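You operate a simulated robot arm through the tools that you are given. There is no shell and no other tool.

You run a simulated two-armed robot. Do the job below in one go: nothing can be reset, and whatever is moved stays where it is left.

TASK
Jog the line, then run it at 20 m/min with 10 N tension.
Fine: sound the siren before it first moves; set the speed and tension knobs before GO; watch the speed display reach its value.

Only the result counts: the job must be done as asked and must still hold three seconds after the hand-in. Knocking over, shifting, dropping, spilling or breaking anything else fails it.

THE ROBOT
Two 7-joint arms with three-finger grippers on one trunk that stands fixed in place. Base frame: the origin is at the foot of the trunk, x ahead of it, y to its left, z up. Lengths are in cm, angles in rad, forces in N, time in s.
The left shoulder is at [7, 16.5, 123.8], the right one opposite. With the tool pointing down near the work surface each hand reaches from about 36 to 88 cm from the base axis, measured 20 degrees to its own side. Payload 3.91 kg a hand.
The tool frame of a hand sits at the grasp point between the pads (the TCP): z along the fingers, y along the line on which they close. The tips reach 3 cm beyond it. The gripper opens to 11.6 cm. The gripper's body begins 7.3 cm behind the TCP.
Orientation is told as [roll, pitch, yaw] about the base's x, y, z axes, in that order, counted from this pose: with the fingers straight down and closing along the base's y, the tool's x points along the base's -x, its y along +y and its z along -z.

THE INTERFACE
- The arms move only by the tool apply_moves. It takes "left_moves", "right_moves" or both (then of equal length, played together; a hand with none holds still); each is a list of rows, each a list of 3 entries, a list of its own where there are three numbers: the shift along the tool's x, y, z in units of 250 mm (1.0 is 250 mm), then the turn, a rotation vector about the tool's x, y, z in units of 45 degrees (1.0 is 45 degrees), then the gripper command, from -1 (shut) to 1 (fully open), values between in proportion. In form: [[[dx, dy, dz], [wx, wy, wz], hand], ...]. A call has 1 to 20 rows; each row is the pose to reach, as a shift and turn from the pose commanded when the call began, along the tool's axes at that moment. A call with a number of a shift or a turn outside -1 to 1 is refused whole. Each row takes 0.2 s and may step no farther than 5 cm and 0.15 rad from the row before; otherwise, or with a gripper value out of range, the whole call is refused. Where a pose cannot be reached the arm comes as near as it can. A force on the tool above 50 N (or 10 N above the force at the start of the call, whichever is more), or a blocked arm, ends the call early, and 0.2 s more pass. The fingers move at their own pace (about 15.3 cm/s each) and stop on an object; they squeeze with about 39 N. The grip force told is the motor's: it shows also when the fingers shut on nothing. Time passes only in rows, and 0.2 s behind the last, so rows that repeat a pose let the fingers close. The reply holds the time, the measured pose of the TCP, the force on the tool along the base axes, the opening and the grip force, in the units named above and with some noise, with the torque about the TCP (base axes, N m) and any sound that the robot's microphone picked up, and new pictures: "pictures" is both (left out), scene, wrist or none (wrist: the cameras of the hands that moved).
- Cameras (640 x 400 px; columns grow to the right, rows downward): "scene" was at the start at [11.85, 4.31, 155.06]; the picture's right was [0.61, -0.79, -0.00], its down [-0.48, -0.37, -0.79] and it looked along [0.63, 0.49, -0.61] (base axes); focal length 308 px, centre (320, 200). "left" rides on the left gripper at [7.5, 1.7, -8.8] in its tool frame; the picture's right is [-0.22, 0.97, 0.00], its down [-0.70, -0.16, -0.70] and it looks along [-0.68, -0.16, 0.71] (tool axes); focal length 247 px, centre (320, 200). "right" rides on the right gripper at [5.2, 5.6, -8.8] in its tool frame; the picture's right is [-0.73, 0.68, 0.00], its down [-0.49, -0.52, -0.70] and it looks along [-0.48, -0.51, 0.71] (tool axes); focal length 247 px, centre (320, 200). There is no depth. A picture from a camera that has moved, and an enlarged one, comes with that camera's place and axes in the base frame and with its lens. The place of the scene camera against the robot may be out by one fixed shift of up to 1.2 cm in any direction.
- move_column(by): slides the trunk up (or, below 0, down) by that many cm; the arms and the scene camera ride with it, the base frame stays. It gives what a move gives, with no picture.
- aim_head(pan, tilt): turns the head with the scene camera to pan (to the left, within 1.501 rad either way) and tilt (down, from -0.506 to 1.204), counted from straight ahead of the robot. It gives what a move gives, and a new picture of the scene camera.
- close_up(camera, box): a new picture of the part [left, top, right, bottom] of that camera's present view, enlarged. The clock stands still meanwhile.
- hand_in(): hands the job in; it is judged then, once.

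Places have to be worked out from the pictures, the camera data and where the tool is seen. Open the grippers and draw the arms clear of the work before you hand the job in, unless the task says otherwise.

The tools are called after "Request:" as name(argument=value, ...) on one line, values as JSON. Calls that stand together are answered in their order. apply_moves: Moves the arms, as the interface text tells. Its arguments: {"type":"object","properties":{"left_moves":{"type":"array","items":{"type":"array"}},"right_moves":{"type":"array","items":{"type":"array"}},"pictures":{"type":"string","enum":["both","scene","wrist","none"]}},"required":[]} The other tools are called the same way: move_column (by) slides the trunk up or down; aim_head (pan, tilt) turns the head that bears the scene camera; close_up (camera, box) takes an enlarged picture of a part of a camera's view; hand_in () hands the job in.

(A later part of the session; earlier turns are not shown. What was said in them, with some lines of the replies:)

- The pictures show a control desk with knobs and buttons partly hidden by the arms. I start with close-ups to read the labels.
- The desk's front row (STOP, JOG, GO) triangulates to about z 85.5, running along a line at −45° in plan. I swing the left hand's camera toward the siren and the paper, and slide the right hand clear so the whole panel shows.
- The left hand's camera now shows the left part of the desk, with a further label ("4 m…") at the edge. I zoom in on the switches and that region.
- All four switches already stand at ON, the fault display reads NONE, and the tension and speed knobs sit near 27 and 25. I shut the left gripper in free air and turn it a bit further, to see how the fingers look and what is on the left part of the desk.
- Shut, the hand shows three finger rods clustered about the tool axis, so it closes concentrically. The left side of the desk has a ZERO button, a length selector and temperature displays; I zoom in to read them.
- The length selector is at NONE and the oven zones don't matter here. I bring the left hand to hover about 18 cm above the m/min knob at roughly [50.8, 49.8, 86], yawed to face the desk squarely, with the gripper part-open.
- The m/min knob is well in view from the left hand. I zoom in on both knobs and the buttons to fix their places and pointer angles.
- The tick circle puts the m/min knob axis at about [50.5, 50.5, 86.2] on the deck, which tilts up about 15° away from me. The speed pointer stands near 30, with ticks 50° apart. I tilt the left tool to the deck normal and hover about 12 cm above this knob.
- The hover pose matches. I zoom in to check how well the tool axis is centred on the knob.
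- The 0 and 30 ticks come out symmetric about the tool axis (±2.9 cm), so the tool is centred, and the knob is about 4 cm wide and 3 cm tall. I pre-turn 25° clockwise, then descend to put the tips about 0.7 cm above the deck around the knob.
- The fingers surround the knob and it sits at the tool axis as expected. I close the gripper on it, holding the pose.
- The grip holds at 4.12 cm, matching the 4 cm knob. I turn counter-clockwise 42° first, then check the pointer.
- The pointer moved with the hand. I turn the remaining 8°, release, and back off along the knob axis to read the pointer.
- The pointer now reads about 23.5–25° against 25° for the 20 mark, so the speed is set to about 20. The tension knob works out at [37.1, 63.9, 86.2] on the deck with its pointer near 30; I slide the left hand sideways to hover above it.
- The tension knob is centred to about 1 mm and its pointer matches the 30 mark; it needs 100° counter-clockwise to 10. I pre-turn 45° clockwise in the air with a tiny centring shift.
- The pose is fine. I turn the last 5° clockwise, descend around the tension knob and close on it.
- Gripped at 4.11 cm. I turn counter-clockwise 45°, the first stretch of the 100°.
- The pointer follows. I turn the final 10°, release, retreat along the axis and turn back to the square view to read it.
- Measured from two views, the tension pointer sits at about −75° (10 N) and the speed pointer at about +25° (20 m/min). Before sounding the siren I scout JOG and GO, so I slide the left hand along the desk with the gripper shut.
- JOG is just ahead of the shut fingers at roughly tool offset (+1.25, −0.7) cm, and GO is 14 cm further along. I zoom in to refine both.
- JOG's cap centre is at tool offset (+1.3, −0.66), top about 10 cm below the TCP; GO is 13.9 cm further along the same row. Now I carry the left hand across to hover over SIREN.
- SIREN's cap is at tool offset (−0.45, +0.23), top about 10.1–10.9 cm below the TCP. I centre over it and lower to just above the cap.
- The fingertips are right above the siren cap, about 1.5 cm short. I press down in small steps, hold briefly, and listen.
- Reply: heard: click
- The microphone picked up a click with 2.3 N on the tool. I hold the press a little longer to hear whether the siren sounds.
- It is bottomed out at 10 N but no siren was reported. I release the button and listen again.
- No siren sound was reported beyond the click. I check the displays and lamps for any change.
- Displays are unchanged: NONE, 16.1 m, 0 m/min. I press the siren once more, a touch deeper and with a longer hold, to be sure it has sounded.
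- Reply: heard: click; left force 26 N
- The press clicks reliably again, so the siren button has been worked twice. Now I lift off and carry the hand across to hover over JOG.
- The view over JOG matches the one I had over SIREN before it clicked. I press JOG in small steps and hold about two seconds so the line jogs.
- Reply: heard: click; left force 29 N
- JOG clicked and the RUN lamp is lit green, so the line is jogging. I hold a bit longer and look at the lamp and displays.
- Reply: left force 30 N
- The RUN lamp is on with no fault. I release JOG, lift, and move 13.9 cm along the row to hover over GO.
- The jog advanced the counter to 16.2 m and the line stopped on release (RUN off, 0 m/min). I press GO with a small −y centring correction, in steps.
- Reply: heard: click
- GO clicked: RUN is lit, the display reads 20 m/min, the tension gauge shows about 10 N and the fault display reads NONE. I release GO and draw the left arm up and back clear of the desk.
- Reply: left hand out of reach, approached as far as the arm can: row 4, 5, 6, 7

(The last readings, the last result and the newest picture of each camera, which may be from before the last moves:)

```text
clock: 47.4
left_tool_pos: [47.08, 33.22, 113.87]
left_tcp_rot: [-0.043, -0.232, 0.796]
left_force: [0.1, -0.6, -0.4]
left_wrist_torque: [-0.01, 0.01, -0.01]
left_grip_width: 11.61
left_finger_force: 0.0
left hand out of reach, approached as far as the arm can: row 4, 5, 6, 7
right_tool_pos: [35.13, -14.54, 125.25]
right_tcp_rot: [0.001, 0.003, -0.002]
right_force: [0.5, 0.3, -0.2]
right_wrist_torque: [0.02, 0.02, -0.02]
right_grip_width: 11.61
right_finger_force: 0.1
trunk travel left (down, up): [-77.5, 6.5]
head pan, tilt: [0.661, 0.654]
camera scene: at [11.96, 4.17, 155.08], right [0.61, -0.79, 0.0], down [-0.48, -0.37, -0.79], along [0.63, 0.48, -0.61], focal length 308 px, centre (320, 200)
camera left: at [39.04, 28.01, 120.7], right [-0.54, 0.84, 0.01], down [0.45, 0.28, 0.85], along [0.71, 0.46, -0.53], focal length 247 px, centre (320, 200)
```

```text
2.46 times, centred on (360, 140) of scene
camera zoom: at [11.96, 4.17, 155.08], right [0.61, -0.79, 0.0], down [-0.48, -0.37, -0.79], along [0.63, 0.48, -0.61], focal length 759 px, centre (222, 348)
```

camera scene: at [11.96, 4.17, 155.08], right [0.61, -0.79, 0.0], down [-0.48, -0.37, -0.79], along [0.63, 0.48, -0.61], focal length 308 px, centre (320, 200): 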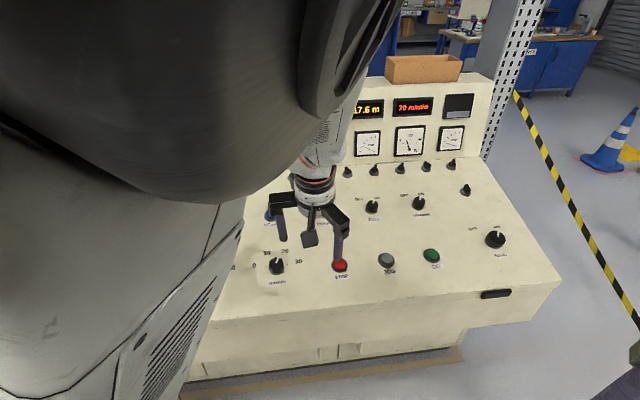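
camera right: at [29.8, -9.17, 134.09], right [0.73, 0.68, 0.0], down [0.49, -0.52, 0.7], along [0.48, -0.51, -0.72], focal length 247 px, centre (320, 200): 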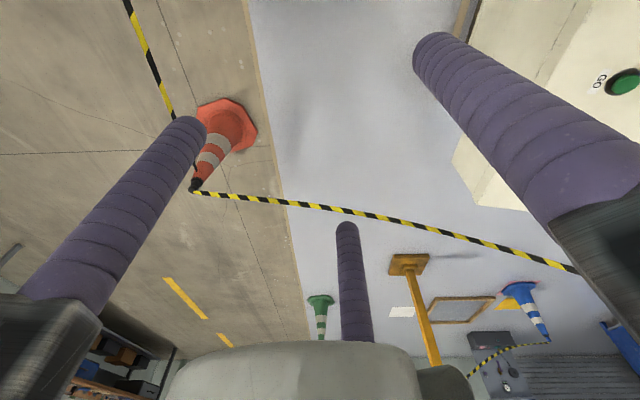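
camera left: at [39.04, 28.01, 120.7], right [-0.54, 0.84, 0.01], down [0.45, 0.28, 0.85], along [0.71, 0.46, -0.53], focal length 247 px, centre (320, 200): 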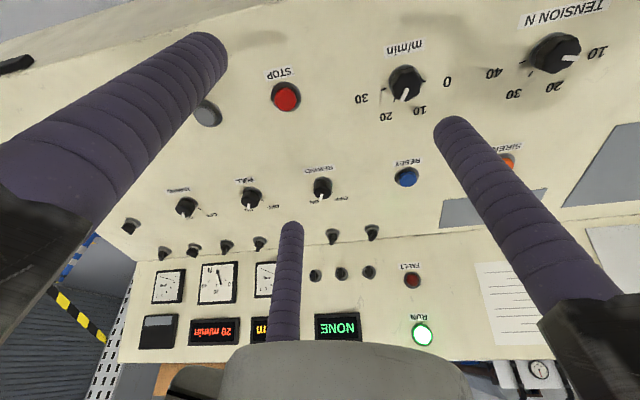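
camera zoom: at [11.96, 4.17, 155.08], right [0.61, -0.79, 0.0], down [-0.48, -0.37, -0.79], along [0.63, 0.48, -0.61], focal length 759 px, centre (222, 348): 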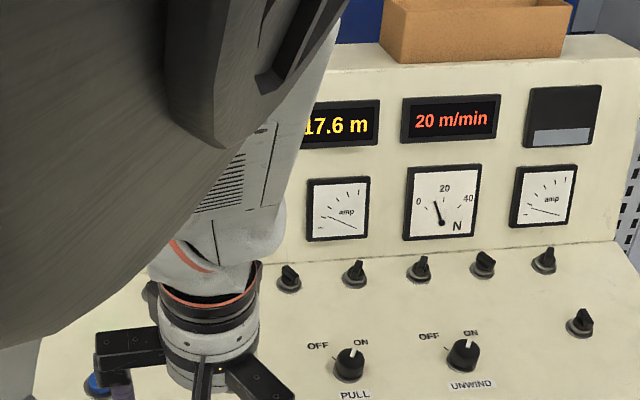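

The line holds 20 m/min with the counter at 17.6 m and the gauge about 10 N. The left arm is folded near its limit, so I move it to a comfortable spot high and left, well clear of the desk.

Request:
apply_moves(left_moves=[[[-0.11, 0.106, 0], [0, 0, 0], 1], [[-0.23, 0.22, 0], [0, 0, 0], 1], [[-0.35, 0.34, 0], [0, 0, 0], 1], [[-0.47, 0.455, 0], [0, 0, 0], 1], [[-0.59, 0.57, 0], [0, 0, 0], 1], [[-0.7, 0.68, -0.05], [0, 0, 0], 1], [[-0.7, 0.68, -0.1], [0, 0, 0], 1]], pictures="both")

Request:
close_up(camera="scene", box=[230, 80, 490, 200])

Request:
close_up(camera="scene", box=[370, 115, 450, 165])

```text
clock: 49.0
left_tool_pos: [46.4, 56.97, 121.06]
left_tcp_rot: [0.001, -0.264, 0.782]
left_force: [-0.5, 0.0, -0.3]
left_wrist_torque: [0.02, 0.02, 0.0]
left_grip_width: 11.61
left_finger_force: 0.1
right_tool_pos: [35.14, -14.76, 125.32]
right_tcp_rot: [0.002, 0.0, 0.0]
right_force: [0.7, -0.3, 0.3]
right_wrist_torque: [0.02, -0.01, 0.04]
right_grip_width: 11.62
right_finger_force: 0.0
trunk travel left (down, up): [-77.5, 6.5]
head pan, tilt: [0.661, 0.654]
camera scene: at [11.8, 4.14, 155.07], right [0.61, -0.79, 0.0], down [-0.48, -0.37, -0.79], along [0.63, 0.49, -0.61], focal length 308 px, centre (320, 200)
camera left: at [38.42, 51.48, 127.61], right [-0.53, 0.84, 0.06], down [0.46, 0.23, 0.86], along [0.71, 0.49, -0.51], focal length 247 px, centre (320, 200)
```

scene: 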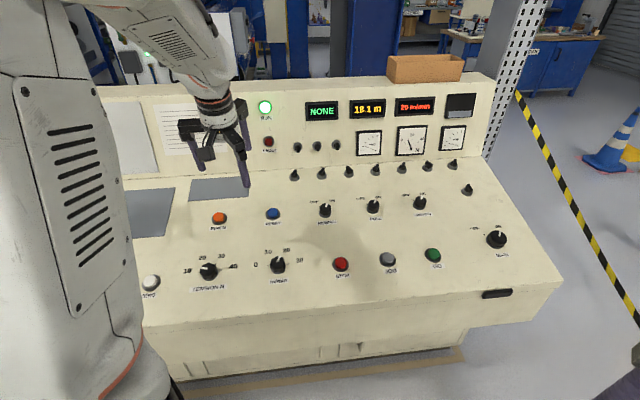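
left: 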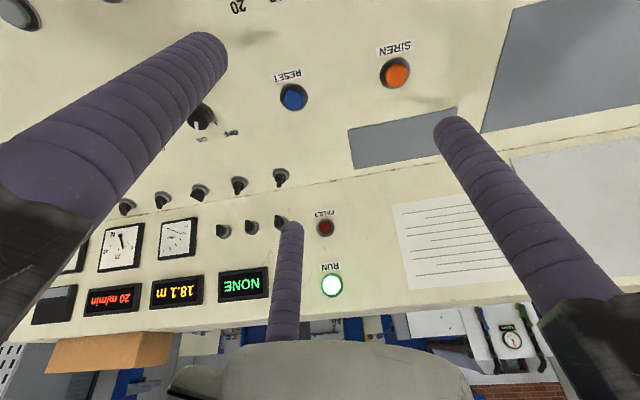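

```text
2.46 times, centred on (360, 140) of scene
camera zoom: at [11.8, 4.14, 155.07], right [0.61, -0.79, 0.0], down [-0.48, -0.37, -0.79], along [0.63, 0.49, -0.61], focal length 759 px, centre (222, 348)
```

zoom: 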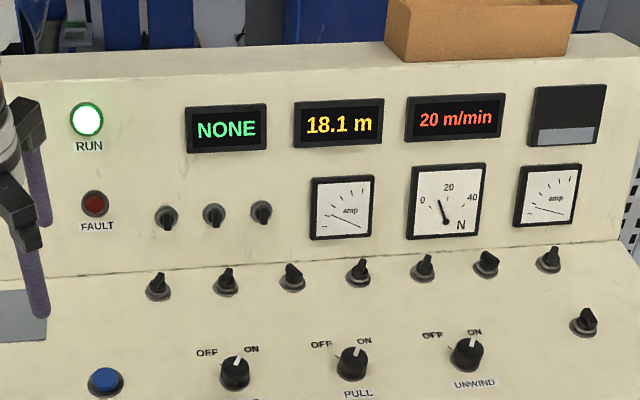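

```text
8.00 times, centred on (410, 140) of scene
camera zoom: at [11.8, 4.14, 155.07], right [0.61, -0.79, 0.0], down [-0.48, -0.37, -0.79], along [0.63, 0.49, -0.61], focal length 2467 px, centre (-400, 680)
```

zoom: 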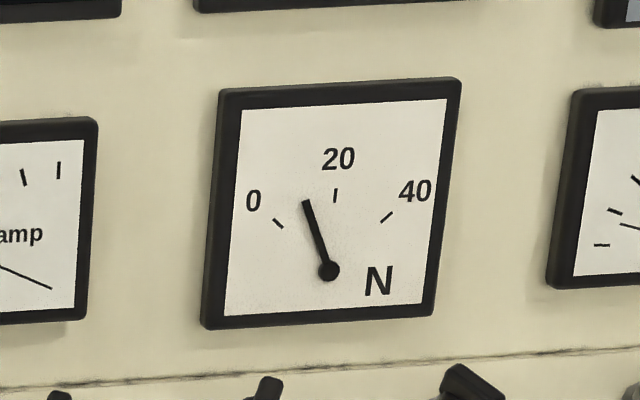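

The line is running steadily at 20 m/min, with the gauge at about 10 N, RUN lit, the fault display at NONE and the counter climbing (18.1 m). Both grippers are open and clear of the desk, so I hand the job in.

Request:
hand_in()

```text
The job is handed in.
```

I set the knobs, sounded the siren, jogged the line and started it. At hand-in it was running with the speed display reading 20 m/min. The hand-in was accepted, but no verdict came back.

- **Knobs:** I turned speed from about 30 to 20 m/min and tension from about 30 to 10 N before pressing GO. The tension gauge read roughly 10 to 10.5 N once the line was running.
- **Siren:** I pressed SIREN twice before the line first moved. The microphone picked up a button click each time but never a siren sound, so I can't confirm it was audible.
- **Jog:** I held JOG for about two seconds. The RUN lamp lit, the length counter went from 16.1 to 16.2 m, and the line stopped when I released it.
- **Run:** I pressed GO and watched the display reach 20 m/min. When last checked, the RUN lamp was on, the fault display read NONE and the counter had reached 18.1 m.

Both grippers are open and the arms are clear of the desk. The only other thing I touched was nothing beyond the SIREN, JOG and GO buttons and the two knobs.
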